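You operate a simulated robot arm through the tools that you are given. There is no shell and no other tool. Be economical: measure what you need, move in short steps, check, and stop when the job is done.

The job below is to be done with a simulated robot arm. You get a single attempt, and the scene is never put back.

TASK
Put the mug from the work table on the red saucer.
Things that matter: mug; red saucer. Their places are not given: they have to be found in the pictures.

The check looks at the end state, three seconds after you hand in, the way a careful person would. Anything else that was tipped, shoved, dropped, spilled or broken makes it a failure.

THE ROBOT
A 5-joint arm with a two-finger parallel gripper, fixed in place. Base frame: the origin is at the foot of the arm, x ahead of it, y to its left, z up; the work surface is at about z = 0. Lengths are in m, angles in rad, forces in N, time in s.
With the tool pointing down near the work surface it reaches from about 0.26 to 0.6 m from the base axis. Its first joint turns from -1.152 to 1.152 rad. The tool tilts only in the upright plane through the base axis and itself; it spins freely about its own axis. Payload 1.57 kg.
The tool frame sits at the grasp point between the pads (the TCP): z along the fingers, y along the line on which they close. The tips reach 0.03 m beyond it. Largest opening 0.08 m; finger width 0.017, thickness 0.012; the body of the gripper, 0.04 by 0.082 m, starts 0.08 m behind the TCP.
Orientation is that of the tool frame in the base frame, as [roll, pitch, yaw] about the fixed x, y, z axes, in that order (R = Rz(yaw) Ry(pitch) Rx(roll)). With the fingers straight down and closing along the base's y, the tool's x points along the base's -x, its y along +y and its z along -z.

THE INTERFACE
- The arm moves only by the tool send_rows. Its argument "series" is a list of rows, each a list of 7 numbers: the turn, a rotation vector about the tool's x, y, z in units of 5 degrees (1.0 is 5 degrees), then the shift along the tool's x, y, z in units of 40 mm (1.0 is 40 mm), then the finger opening in m, from 0 to 0.08. In form: [[ax, ay, az, dx, dy, dz, gripper], ...]. A call has 1 to 12 rows; each row shifts and turns the commanded pose from where the row before left it, along the tool's axes as they then stand. A call with a number of a shift or a turn outside -1 to 1 is refused whole. Each row takes 0.2 s and may step no farther than 0.05 m and 0.15 rad from the row before; otherwise, or with a gripper value out of range, the whole call is refused. Where a pose cannot be reached the arm comes as near as it can. A force on the tool above 40 N (or 10 N above the force at the start of the call, whichever is more), or a blocked arm, ends the call early, and 0.2 s more pass. The fingers move at their own pace (about 0.153 m/s each) and stop on an object; they squeeze with about 32 N. The grip force told is the motor's: it shows also when the fingers shut on nothing. Time passes only in rows, and 0.2 s behind the last, so rows that do not move let the fingers close. The reply holds the time, the measured pose of the TCP, the force on the tool along the base axes, the opening and the grip force, in the units named above and with some noise.
- Cameras (640 x 400 px; columns grow to the right, rows downward): "scene" is fixed at [0.0301, 0.384, 0.5342]; the picture's right is [-0.84, -0.55, 0.00], its down [-0.28, 0.43, -0.86] and it looks along [0.47, -0.72, -0.51] (base axes); focal length 330 px, centre (320, 200). "wrist" rides on the gripper at [0.072, -0.007, -0.122] in the tool frame; the picture's right is [0.09, 1.00, 0.00], its down [-0.84, 0.08, -0.54] and it looks along [-0.54, 0.05, 0.84] (tool axes); focal length 238 px, centre (320, 200).
- get_image(camera): a new picture of that camera. The clock stands still meanwhile.
- point_at(camera, pixels): there is no depth. For up to 12 entries [column, row, z] of the newest picture of that camera ("zoom" is the newest enlarged one), the place [x, y] in the base frame at which the ray of that pixel passes the height z, good to about 0.003 m. The clock stands still meanwhile.
- inspect(camera, box): a new picture of the part [left, top, right, bottom] of that camera's present view, enlarged. The clock stands still meanwhile.
- hand_in(): hands the job in; it is judged then, once.

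Work in short steps. Measure before you move; look again where a grasp or a placing could have gone wrong, and mend it. You have 60 turns and 26 pictures in all, those below and enlarged ones among them. Open the gripper and draw the arm clear of the work before you hand the job in, unless the task says otherwise; then end with one line.

The tools are called after "Call:" as a command line: name --pt "numbers of a row" for each row, then --argument value for the rest, lists and objects as JSON in quotes. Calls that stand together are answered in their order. send_rows: Moves the arm, as the interface text tells. Its arguments: {"type":"object","properties":{"series":{"type":"array","items":{"type":"array","items":{"type":"number"}}}},"required":["series"]} The other tools are called the same way: get_image (camera) takes a picture; point_at (camera, pixels) gives the place at which the rays of pixels pass given heights; inspect (camera, box) takes an enlarged picture of a part of a camera's view; hand_in () hands the job in.

At the start:

```text
time: 0.0
tool_pos: [0.312, -0.0336, 0.2997]
tool_rot: [3.141, 0.001, 3.14]
force: [-0.1, 0.3, 0.0]
opening: 0.0801
finger_force: 0.1
```

scene: 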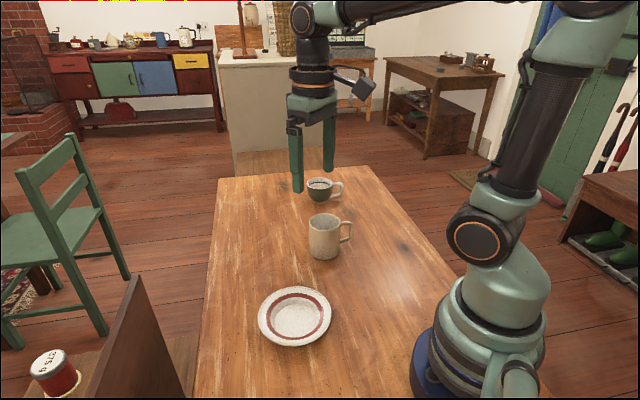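
wrist: 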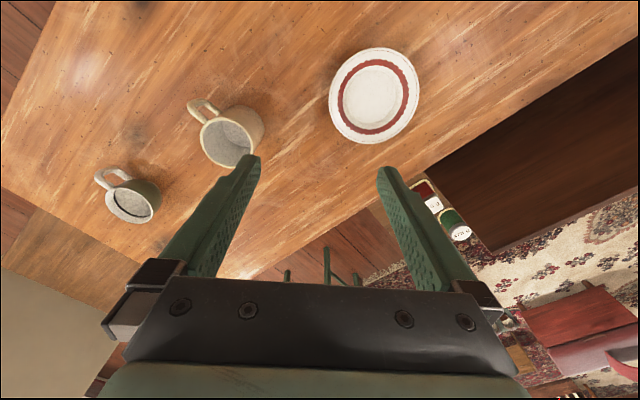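

The scene shows a tall cream mug near (324,236), a smaller cup near (320,188) and a red-ringed saucer near (295,316). I enlarge both regions to tell the mug from the cup.

Call:
inspect --camera "scene" --box '[240, 160, 400, 260]'

Call:
inspect --camera "wrist" --box '[80, 30, 440, 255]'

Call:
point_at --camera "scene" --pixels '[[324, 259, 0], [309, 220, 0.09], [341, 220, 0.09], [325, 213, 0.09], [325, 229, 0.09], [350, 232, 0.05], [258, 316, 0.015], [331, 316, 0.015], [295, 288, 0.015], [295, 346, 0.015], [319, 201, 0], [320, 183, 0.06]]'

Call:
point_at --camera "wrist" --pixels '[[229, 142, 0.09], [198, 118, 0.09], [258, 155, 0.09], [236, 108, 0], [205, 103, 0.05], [375, 95, 0.015], [330, 95, 0.015], [418, 95, 0.015], [131, 205, 0.06]]'

```text
4.00 times, centred on (320, 210) of scene
```

zoom: 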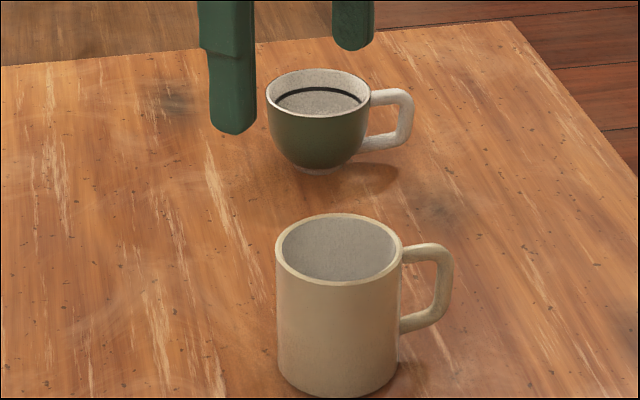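

```text
1.78 times, centred on (260, 142) of wrist
```

zoom: 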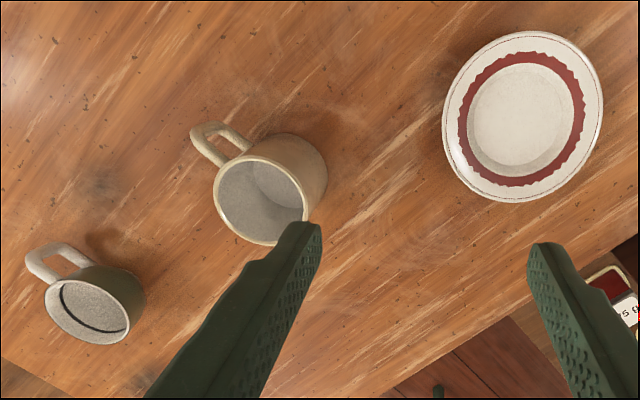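

```text
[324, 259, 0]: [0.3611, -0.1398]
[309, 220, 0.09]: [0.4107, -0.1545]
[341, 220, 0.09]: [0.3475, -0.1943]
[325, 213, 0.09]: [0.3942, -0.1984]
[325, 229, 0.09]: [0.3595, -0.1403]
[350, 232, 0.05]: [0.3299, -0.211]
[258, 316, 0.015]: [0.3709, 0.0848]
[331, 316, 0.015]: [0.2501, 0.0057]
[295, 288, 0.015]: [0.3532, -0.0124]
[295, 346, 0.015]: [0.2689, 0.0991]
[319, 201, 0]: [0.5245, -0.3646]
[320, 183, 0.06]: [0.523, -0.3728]
```

```text
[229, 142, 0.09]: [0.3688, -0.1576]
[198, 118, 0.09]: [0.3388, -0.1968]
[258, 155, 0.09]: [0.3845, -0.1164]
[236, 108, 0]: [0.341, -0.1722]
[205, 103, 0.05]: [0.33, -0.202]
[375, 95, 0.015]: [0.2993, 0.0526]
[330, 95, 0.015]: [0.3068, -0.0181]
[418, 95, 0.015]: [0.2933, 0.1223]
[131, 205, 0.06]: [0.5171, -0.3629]
```

The cream mug (empty, handle toward the base at about -138°) is centred near (0.375,-0.167), and the rim looks about 0.09 high. The other item is a full green cup, so I'll stay away from it. With the mug about 0.073 m wide, I'll pinch its +y wall with one finger inside. First I move above it for a better look.

Call:
send_rows --pt "0 0 0 -0.3 -0.62 0.375 0.06" --pt "0 0 0 -0.3 -0.62 0.375 0.06" --pt "0 0 0 -0.3 -0.62 0.375 0.06" --pt "0 0 0 -0.3 -0.62 0.375 0.06" --pt "0 0 0 0 0 0 0.06"

Call:
get_image --camera "wrist"

Call:
get_image --camera "scene"

```text
time: 1.2
tool_pos: [0.3621, -0.1323, 0.2388]
tool_rot: [-3.14, 0.002, 3.142]
force: [0.1, -0.6, 1.0]
opening: 0.0602
finger_force: 0.0
```

```text
21 pictures are left
```

wrist: 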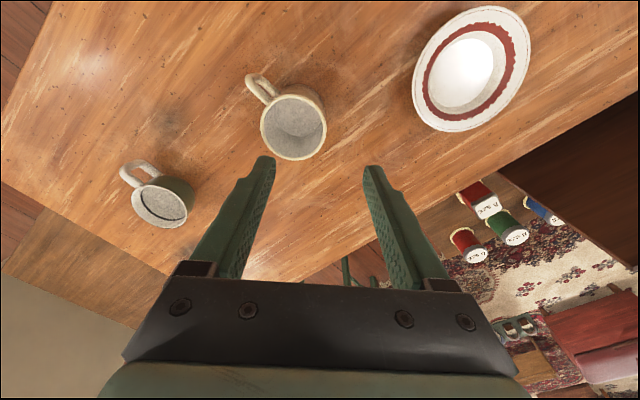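

```text
20 pictures are left
```

scene: 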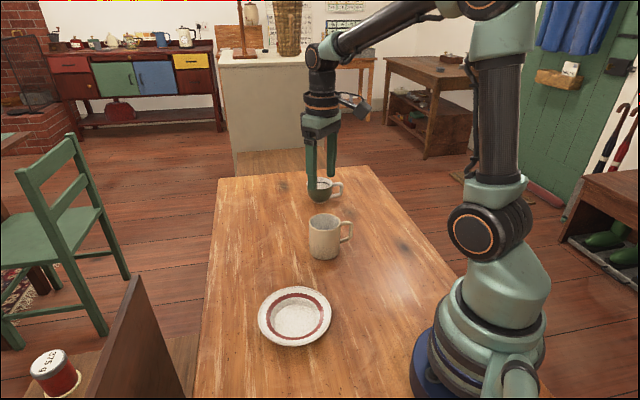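

The mug rim is now around (294,126) in the wrist view. I enlarge it for precise rim points.

Call:
inspect --camera "wrist" --box '[230, 60, 358, 140]'

Call:
inspect --camera "wrist" --box '[214, 65, 374, 165]'

```text
5.00 times, centred on (294, 100) of wrist
```

zoom: 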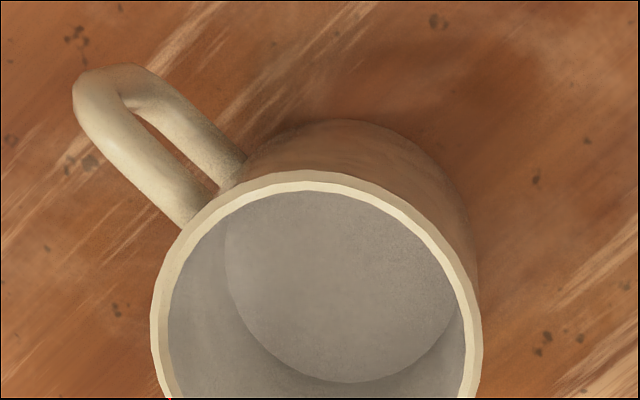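

```text
4.00 times, centred on (294, 115) of wrist
```

zoom: 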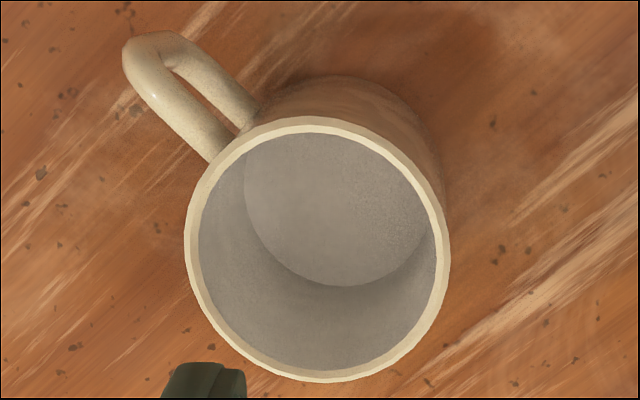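

In the zoom, the rim spans columns 184–450 and rows 116–382. I convert these at a few heights and compare them with the scene view to fix the rim height, and measure the saucer too.

Call:
point_at --camera "zoom" --pixels '[[184, 249, 0.09], [450, 249, 0.09], [317, 116, 0.09], [317, 382, 0.09], [317, 249, 0.09], [317, 249, 0.1], [317, 249, 0.08], [340, 75, 0], [443, 225, 0.09]]'

Call:
point_at --camera "scene" --pixels '[[324.5, 221.5, 0.08], [324.5, 221.5, 0.09], [324.5, 221.5, 0.1]]'

Call:
point_at --camera "wrist" --pixels '[[471, 68, 0.015], [413, 88, 0.02], [530, 48, 0.02], [500, 8, 0.02], [452, 131, 0.02]]'

```text
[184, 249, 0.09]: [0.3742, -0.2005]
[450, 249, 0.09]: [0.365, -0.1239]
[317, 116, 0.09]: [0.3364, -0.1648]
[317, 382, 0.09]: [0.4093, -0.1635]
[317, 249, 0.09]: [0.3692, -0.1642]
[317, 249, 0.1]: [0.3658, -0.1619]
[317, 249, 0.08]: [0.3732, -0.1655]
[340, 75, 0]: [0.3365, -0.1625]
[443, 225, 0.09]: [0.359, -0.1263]
```

```text
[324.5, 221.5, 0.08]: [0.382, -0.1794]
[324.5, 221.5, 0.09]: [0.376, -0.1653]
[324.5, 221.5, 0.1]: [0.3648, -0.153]
```

```text
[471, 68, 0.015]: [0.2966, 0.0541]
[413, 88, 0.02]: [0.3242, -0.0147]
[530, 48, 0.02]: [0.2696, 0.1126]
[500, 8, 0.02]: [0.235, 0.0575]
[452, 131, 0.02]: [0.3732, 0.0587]
```

Rim height is about 0.09, the centre is about (0.371,-0.163) and the outer radius about 0.037. I shift to the wall midline at (0.371,-0.128) and go down to just above the rim to check.

Call:
send_rows --pt "0 0 0 -0.225 0.11 0.3 0.05" --pt "0 0 0 0 0 0.6 0.05" --pt "0 0 0 0 0 0.6 0.05" --pt "0 0 0 0 0 0.6 0.05" --pt "0 0 0 0 0 0.4 0.05" --pt "0 0 0 0 0 0 0.05"

Call:
get_image --camera "wrist"

Call:
inspect --camera "scene" --box '[240, 150, 400, 270]'

```text
time: 2.6
tool_pos: [0.3703, -0.1279, 0.1388]
tool_rot: [-3.141, 0.0, -3.141]
force: [-0.4, 0.5, 0.1]
opening: 0.0502
finger_force: 0.0
```

```text
17 pictures are left
```

wrist: 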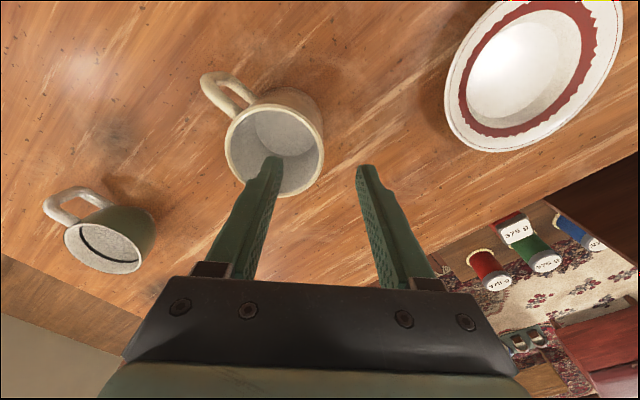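

```text
3.33 times, centred on (320, 210) of scene
```

zoom: 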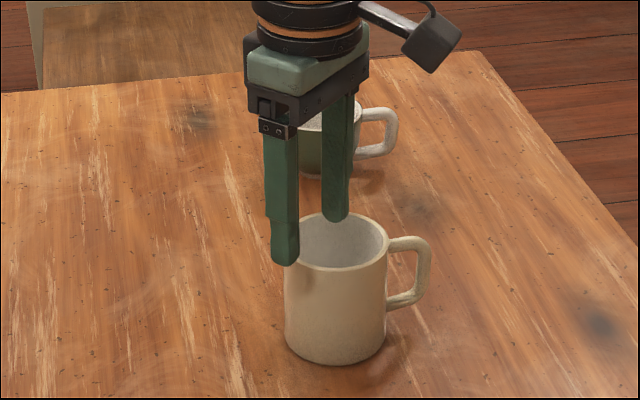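

One finger is over the mug's inside and the other is outside the +y wall. I descend to z≈0.072, still open.

Call:
send_rows --pt "0 0 0 0 0 0.35 0.05" --pt "0 0 0 0 0 0.35 0.05" --pt "0 0 0 0 0 0.35 0.05" --pt "0 0 0 0 0 0.35 0.05" --pt "0 0 0 0 0 0.27 0.05" --pt "0 0 0 0 0 0 0.05"

Call:
get_image --camera "wrist"

```text
time: 4.0
tool_pos: [0.3691, -0.1291, 0.0722]
tool_rot: [3.141, 0.0, 3.141]
force: [-0.3, 0.0, 0.1]
opening: 0.05
finger_force: 0.0
```

```text
15 pictures are left
```

wrist: 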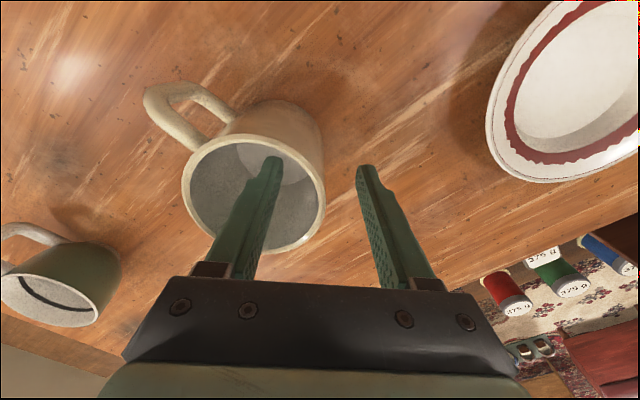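

The wall sits between the fingers and there is no contact force. I close in steps onto the wall.

Call:
send_rows --pt "0 0 0 0 0 0 0.03" --pt "0 0 0 0 0 0 0.02" --pt "0 0 0 0 0 0 0.012" --pt "0 0 0 0 0 0 0.0" --pt "0 0 0 0 0 0 0.0" --pt "0 0 0 0 0 0 0.0"

Call:
get_image --camera "wrist"

```text
time: 5.4
tool_pos: [0.3701, -0.1269, 0.0734]
tool_rot: [3.141, 0.0, 3.141]
force: [0.3, -1.1, 0.2]
opening: 0.007
finger_force: 26.2
```

```text
14 pictures are left
```

wrist: 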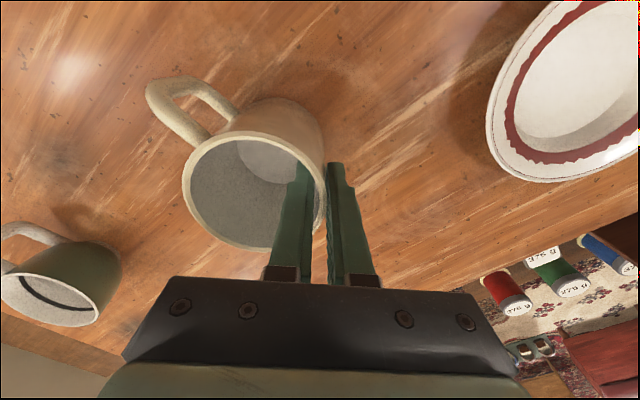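

The wall is gripped with an opening of 7 mm. I lift slowly by about 0.11 m and check the hold.

Call:
send_rows --pt "0 0 0 0 0 -0.2 0" --pt "0 0 0 0 0 -0.3 0" --pt "0 0 0 0 0 -0.45 0" --pt "0 0 0 0 0 -0.5 0" --pt "0 0 0 0 0 -0.5 0" --pt "0 0 0 0 0 -0.5 0" --pt "0 0 0 0 0 -0.3 0" --pt "0 0 0 0 0 0 0"

Call:
get_image --camera "scene"

Call:
get_image --camera "wrist"

```text
time: 7.2
tool_pos: [0.3698, -0.1288, 0.1831]
tool_rot: [-3.142, 0.0, -3.142]
force: [0.5, -0.2, -3.8]
opening: 0.0072
finger_force: 26.0
```

```text
13 pictures are left
```

scene: 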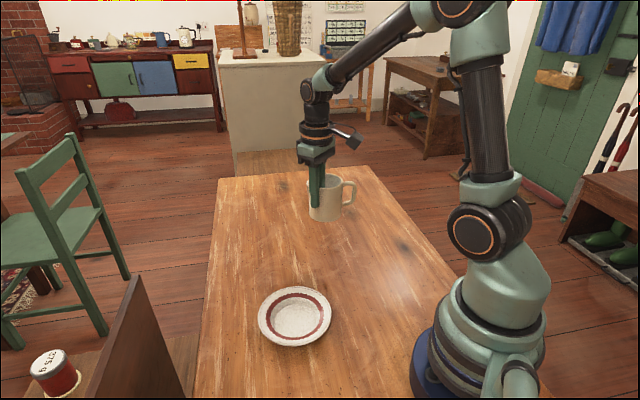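

```text
12 pictures are left
```

wrist: 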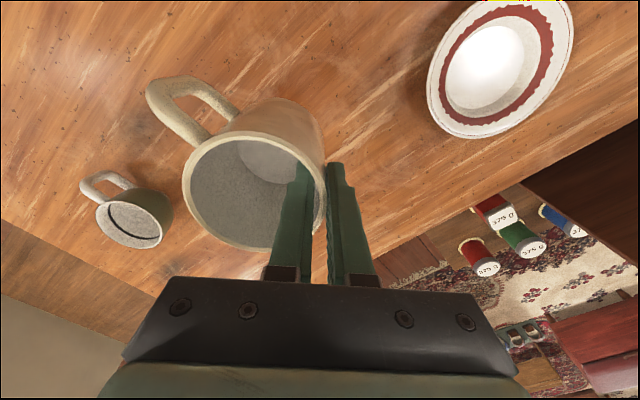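

The mug is held level and hasn't slipped (about 0.4 kg). Now I measure the saucer precisely in the enlarged scene view.

Call:
inspect --camera "scene" --box '[231, 270, 359, 350]'

```text
5.00 times, centred on (295, 310) of scene
```

zoom: 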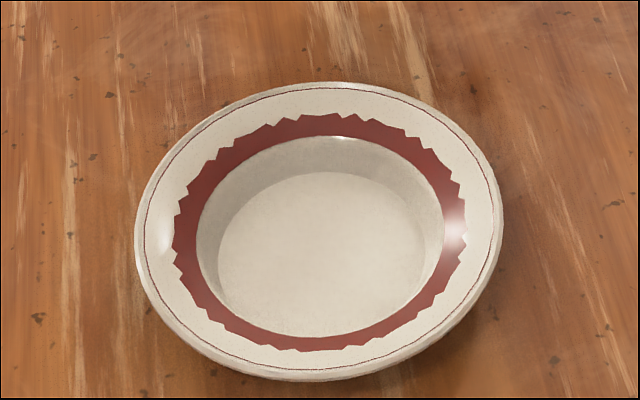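

The flat well of the saucer spans about columns 218–424 in the zoom, and the outer rim 135–503 by 82–381. I convert both at their likely heights.

Call:
point_at --camera "zoom" --pixels '[[135, 230, 0.025], [503, 215, 0.025], [325, 82, 0.025], [315, 381, 0.025], [196, 240, 0.018], [444, 230, 0.018], [325, 136, 0.018], [316, 338, 0.018], [218, 255, 0.006], [424, 250, 0.006], [321, 172, 0.006], [321, 336, 0.006]]'

Call:
point_at --camera "wrist" --pixels '[[426, 98, 0.025], [573, 32, 0.025], [540, 0, 0.025], [466, 138, 0.025], [449, 97, 0.018], [542, 37, 0.018], [480, 110, 0.018]]'

```text
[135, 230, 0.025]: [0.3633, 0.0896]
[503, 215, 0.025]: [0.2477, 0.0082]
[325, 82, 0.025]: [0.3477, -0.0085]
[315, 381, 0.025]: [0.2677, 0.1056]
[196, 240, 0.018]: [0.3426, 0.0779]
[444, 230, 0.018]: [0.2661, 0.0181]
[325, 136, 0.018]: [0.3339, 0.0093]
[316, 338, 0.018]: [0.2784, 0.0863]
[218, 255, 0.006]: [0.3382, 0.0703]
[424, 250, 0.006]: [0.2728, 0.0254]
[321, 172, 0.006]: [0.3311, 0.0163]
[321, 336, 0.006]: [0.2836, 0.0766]
```

```text
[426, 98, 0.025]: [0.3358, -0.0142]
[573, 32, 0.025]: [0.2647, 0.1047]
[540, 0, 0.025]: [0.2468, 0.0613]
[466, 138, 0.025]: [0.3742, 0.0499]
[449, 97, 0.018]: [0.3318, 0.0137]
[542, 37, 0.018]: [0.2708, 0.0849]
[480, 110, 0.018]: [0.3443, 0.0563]
```

Saucer centre is about (0.305,0.048), its floor about 0.079 wide and the mug base about 0.073, so placing needs a few mm of accuracy. I carry the mug over at the current height, aiming the TCP at (0.304,0.0825).

Call:
send_rows --pt "0 0 0 0.1 0.3 0 0" --pt "0 0 0 0.2 0.66 0 0" --pt "0 0 0 0.2 0.66 0 0" --pt "0 0 0 0.2 0.66 0 0" --pt "0 0 0 0.2 0.66 0 0" --pt "0 0 0 0.2 0.66 0 0" --pt "0 0 0 0.2 0.66 0 0" --pt "0 0 0 0.2 0.56 0 0" --pt "0 0 0 0.2 0.3 0 0" --pt "0 0 0 0.15 0.16 0 0" --pt "0 0 0 0 0 0 0" --pt "0 0 0 0 0 0 0"

Call:
get_image --camera "scene"

Call:
get_image --camera "wrist"

```text
time: 9.8
tool_pos: [0.2966, 0.0832, 0.1808]
tool_rot: [-3.139, -0.001, -3.141]
force: [-0.3, 0.1, -3.5]
opening: 0.0073
finger_force: 26.4
```

```text
10 pictures are left
```

scene: 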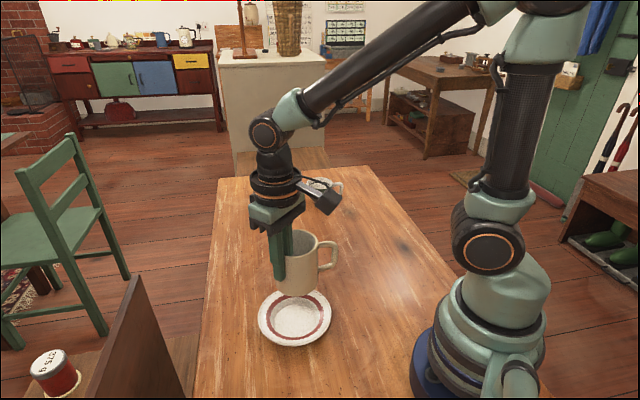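

```text
9 pictures are left
```

wrist: 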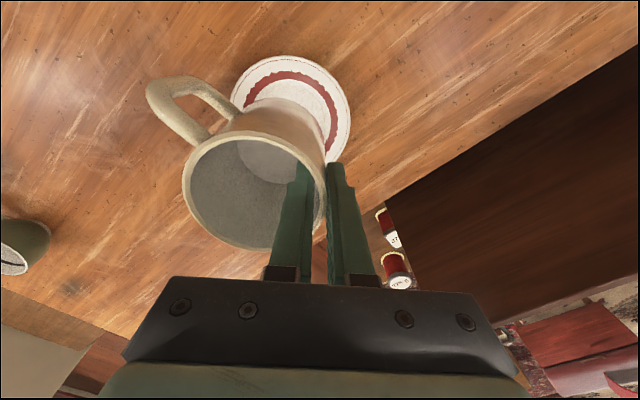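

The x sum overshot by 7 mm (0.2966). I correct that and lower until the mug bottom is about 0.03 above the table, then check alignment.

Call:
send_rows --pt "0 0 0 -0.2 0 0.15 0" --pt "0 0 0 0 0 0.4 0" --pt "0 0 0 0 0 0.4 0" --pt "0 0 0 0 0 0.4 0" --pt "0 0 0 0 0 0.35 0" --pt "0 0 0 0 0 0.2 0" --pt "0 0 0 0 0 0 0" --pt "0 0 0 0 0 0 0"

Call:
inspect --camera "scene" --box '[215, 250, 375, 350]'

Call:
inspect --camera "wrist" --box '[120, 20, 440, 220]'

```text
time: 11.6
tool_pos: [0.3037, 0.0837, 0.1059]
tool_rot: [-3.141, 0.0, -3.141]
force: [0.1, -1.3, -2.6]
opening: 0.0073
finger_force: 26.7
```

```text
4.00 times, centred on (295, 300) of scene
```

zoom: 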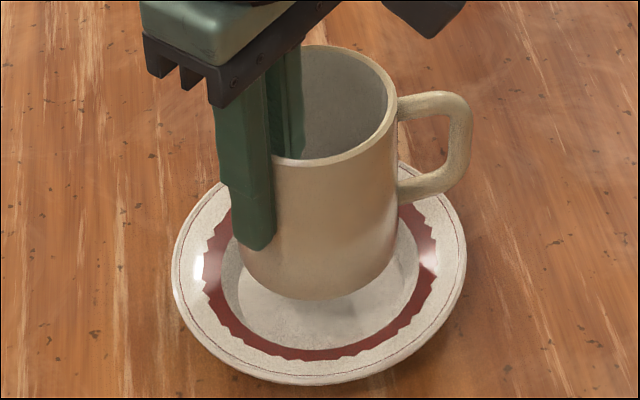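

```text
2.00 times, centred on (280, 120) of wrist
```

zoom: 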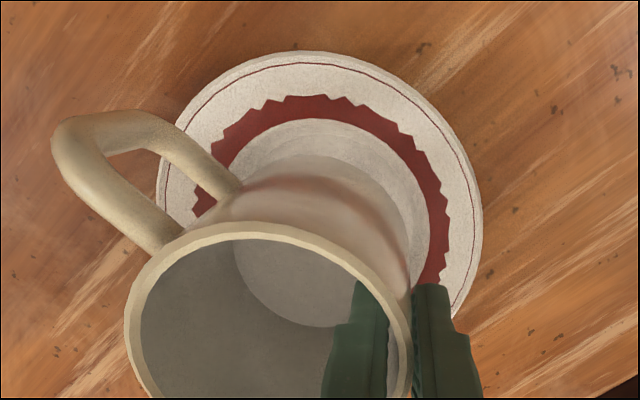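

The mug looks nearly centred. I check its base edge points (scene bottom edge near (318,300), wrist zoom base edge near (318,155)) against the saucer centre.

Call:
point_at --camera "zoom" --pixels '[[318, 155, 0.033], [320, 50, 0.025], [482, 210, 0.025], [157, 195, 0.025], [300, 118, 0.018], [430, 230, 0.018]]'

Call:
get_image --camera "scene"

Call:
point_at --camera "scene" --pixels '[[294.5, 325, 0.033], [314.2, 314.7, 0.033], [294.5, 346, 0.025]]'

```text
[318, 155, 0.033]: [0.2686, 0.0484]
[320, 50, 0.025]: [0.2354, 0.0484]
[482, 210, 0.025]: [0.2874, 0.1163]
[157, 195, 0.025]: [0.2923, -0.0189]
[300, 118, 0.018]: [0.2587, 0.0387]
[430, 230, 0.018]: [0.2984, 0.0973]
```

```text
6 pictures are left
```

scene: 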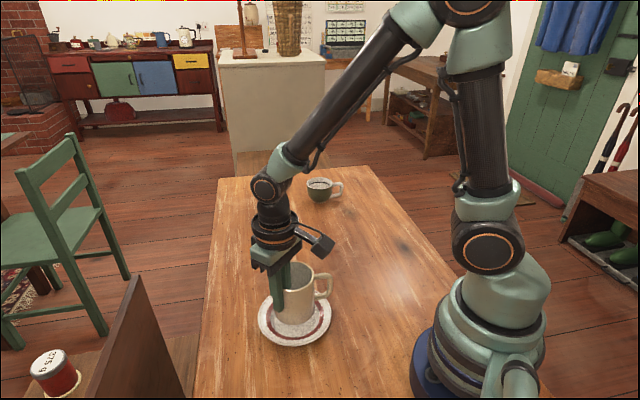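

```text
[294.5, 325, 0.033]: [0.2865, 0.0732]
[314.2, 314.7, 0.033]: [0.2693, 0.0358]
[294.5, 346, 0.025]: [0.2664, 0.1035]
```

The mug base centre is at about (0.305,0.048), matching the saucer to within 2–3 mm in both views. I lower in small steps toward contact, expected around TCP z≈0.079.

Call:
send_rows --pt "0 0 0 0 0 0.15 0" --pt "0 0 0 0 0 0.15 0" --pt "0 0 0 0 0 0.12 0" --pt "0 0 0 0 0 0.1 0" --pt "0 0 0 0 0 0.05 0" --pt "0 0 0 0 0 0 0"

```text
time: 13.0
tool_pos: [0.3031, 0.083, 0.0829]
tool_rot: [3.141, -0.002, -3.14]
force: [-0.2, 1.1, -2.1]
opening: 0.0071
finger_force: 26.7
```

Still about -2 to -3 N, so there is no clear contact yet. I continue in 1 mm steps.

Call:
send_rows --pt "0 0 0 0 0 0.025 0" --pt "0 0 0 0 0 0.025 0" --pt "0 0 0 0 0 0.025 0" --pt "0 0 0 0 0 0 0"

```text
time: 14.0
tool_pos: [0.3037, 0.0844, 0.0796]
tool_rot: [-3.141, 0.0, -3.141]
force: [-0.2, 0.3, -1.3]
opening: 0.0071
finger_force: 26.6
```

The force is easing (-1.3 N), which may be the start of contact. I go 1–2 mm more and look.

Call:
send_rows --pt "0 0 0 0 0 0.025 0" --pt "0 0 0 0 0 0 0"

Call:
inspect --camera "scene" --box '[231, 270, 359, 350]'

```text
time: 14.6
tool_pos: [0.3028, 0.0833, 0.0793]
tool_rot: [-3.141, -0.002, 3.141]
force: [-0.7, -0.3, -1.0]
opening: 0.0072
finger_force: 26.8
```

```text
5.00 times, centred on (295, 310) of scene
```

zoom: 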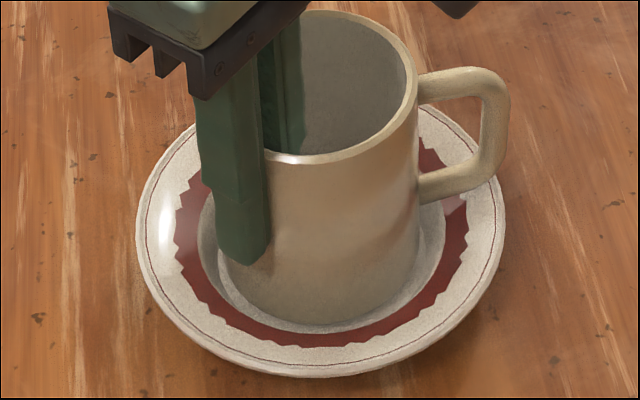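

The mug sits in the well but is 1–2 mm too far toward picture right/back, and the saucer outline has shifted slightly, so it is touching a slope. I raise 3 mm, shift about 2 mm toward +x/+y, and lower again.

Call:
send_rows --pt "0 0 0 0 0 -0.1 0" --pt "0 0 0 -0.03 0.05 0 0" --pt "0 0 0 0 0 0 0" --pt "0 0 0 0 0 0.05 0" --pt "0 0 0 0 0 0.04 0" --pt "0 0 0 0 0 0 0"

Call:
inspect --camera "scene" --box '[231, 270, 359, 350]'

```text
time: 16.0
tool_pos: [0.3054, 0.0852, 0.0792]
tool_rot: [3.141, -0.001, 3.14]
force: [-0.5, 0.8, -0.5]
opening: 0.0071
finger_force: 27.1
```

```text
5.00 times, centred on (295, 310) of scene
```

zoom: 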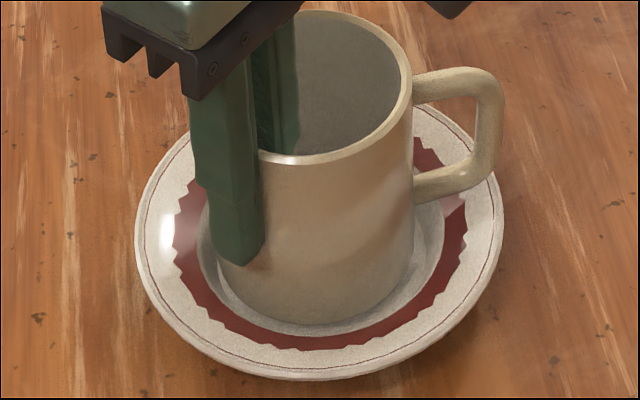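

The saucer is back at its original outline and the mug is centred. The load is nearly off the gripper, so I go 0.8 mm further down and open gently.

Call:
send_rows --pt "0 0 0 0 0 0.02 0" --pt "0 0 0 0 0 0 0" --pt "0 0 0 0 0 0 0.012" --pt "0 0 0 0 0 0 0.025" --pt "0 0 0 0 0 0 0.04" --pt "0 0 0 0 0 0 0.04"

Call:
inspect --camera "scene" --box '[231, 270, 359, 350]'

```text
time: 17.4
tool_pos: [0.3062, 0.0854, 0.0777]
tool_rot: [-3.141, -0.001, 3.141]
force: [0.0, 0.1, 1.2]
opening: 0.0401
finger_force: 0.1
```

```text
5.00 times, centred on (295, 310) of scene
```

zoom: 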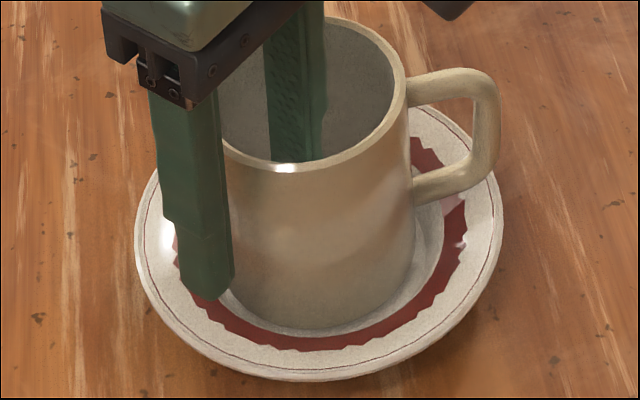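

The mug stands free in the saucer with the fingers clear on both sides. I rise straight up and then back off.

Call:
send_rows --pt "0 0 0 0 0 -0.25 0.04" --pt "0 0 0 0 0 -0.4 0.04" --pt "0 0 0 0 0 -0.6 0.04" --pt "0 0 0 0 0 -0.8 0.04" --pt "0 0 0 0 0 -0.8 0.04" --pt "0 0 0 0 0 -0.8 0.04" --pt "0 0 0 0 0 -0.8 0.04" --pt "0 0 0 -0.4 -0.8 0 0.06" --pt "0 0 0 -0.4 -0.8 0 0.06" --pt "0 0 0 -0.4 -0.8 0 0.06" --pt "0 0 0 0 0 0 0.06"

Call:
inspect --camera "scene" --box '[199, 150, 439, 350]'

```text
time: 19.8
tool_pos: [0.3524, -0.0108, 0.2568]
tool_rot: [-3.141, 0.001, -3.14]
force: [-0.3, -0.4, -0.3]
opening: 0.0603
finger_force: 0.1
```

```text
2.00 times, centred on (319, 250) of scene
```

zoom: 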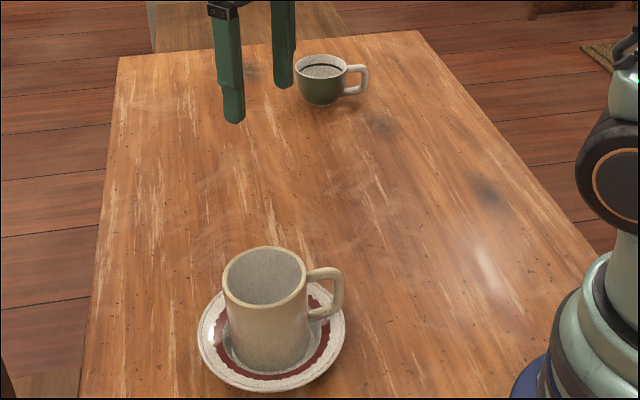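

The mug stands upright on the red saucer, the cup is untouched, and the arm is clear. I hand in.

Call:
hand_in

```text
The job is handed in.
```

The cream mug is standing upright on the red saucer, the other cup was not touched, and the gripper is open and clear; the job is handed in.
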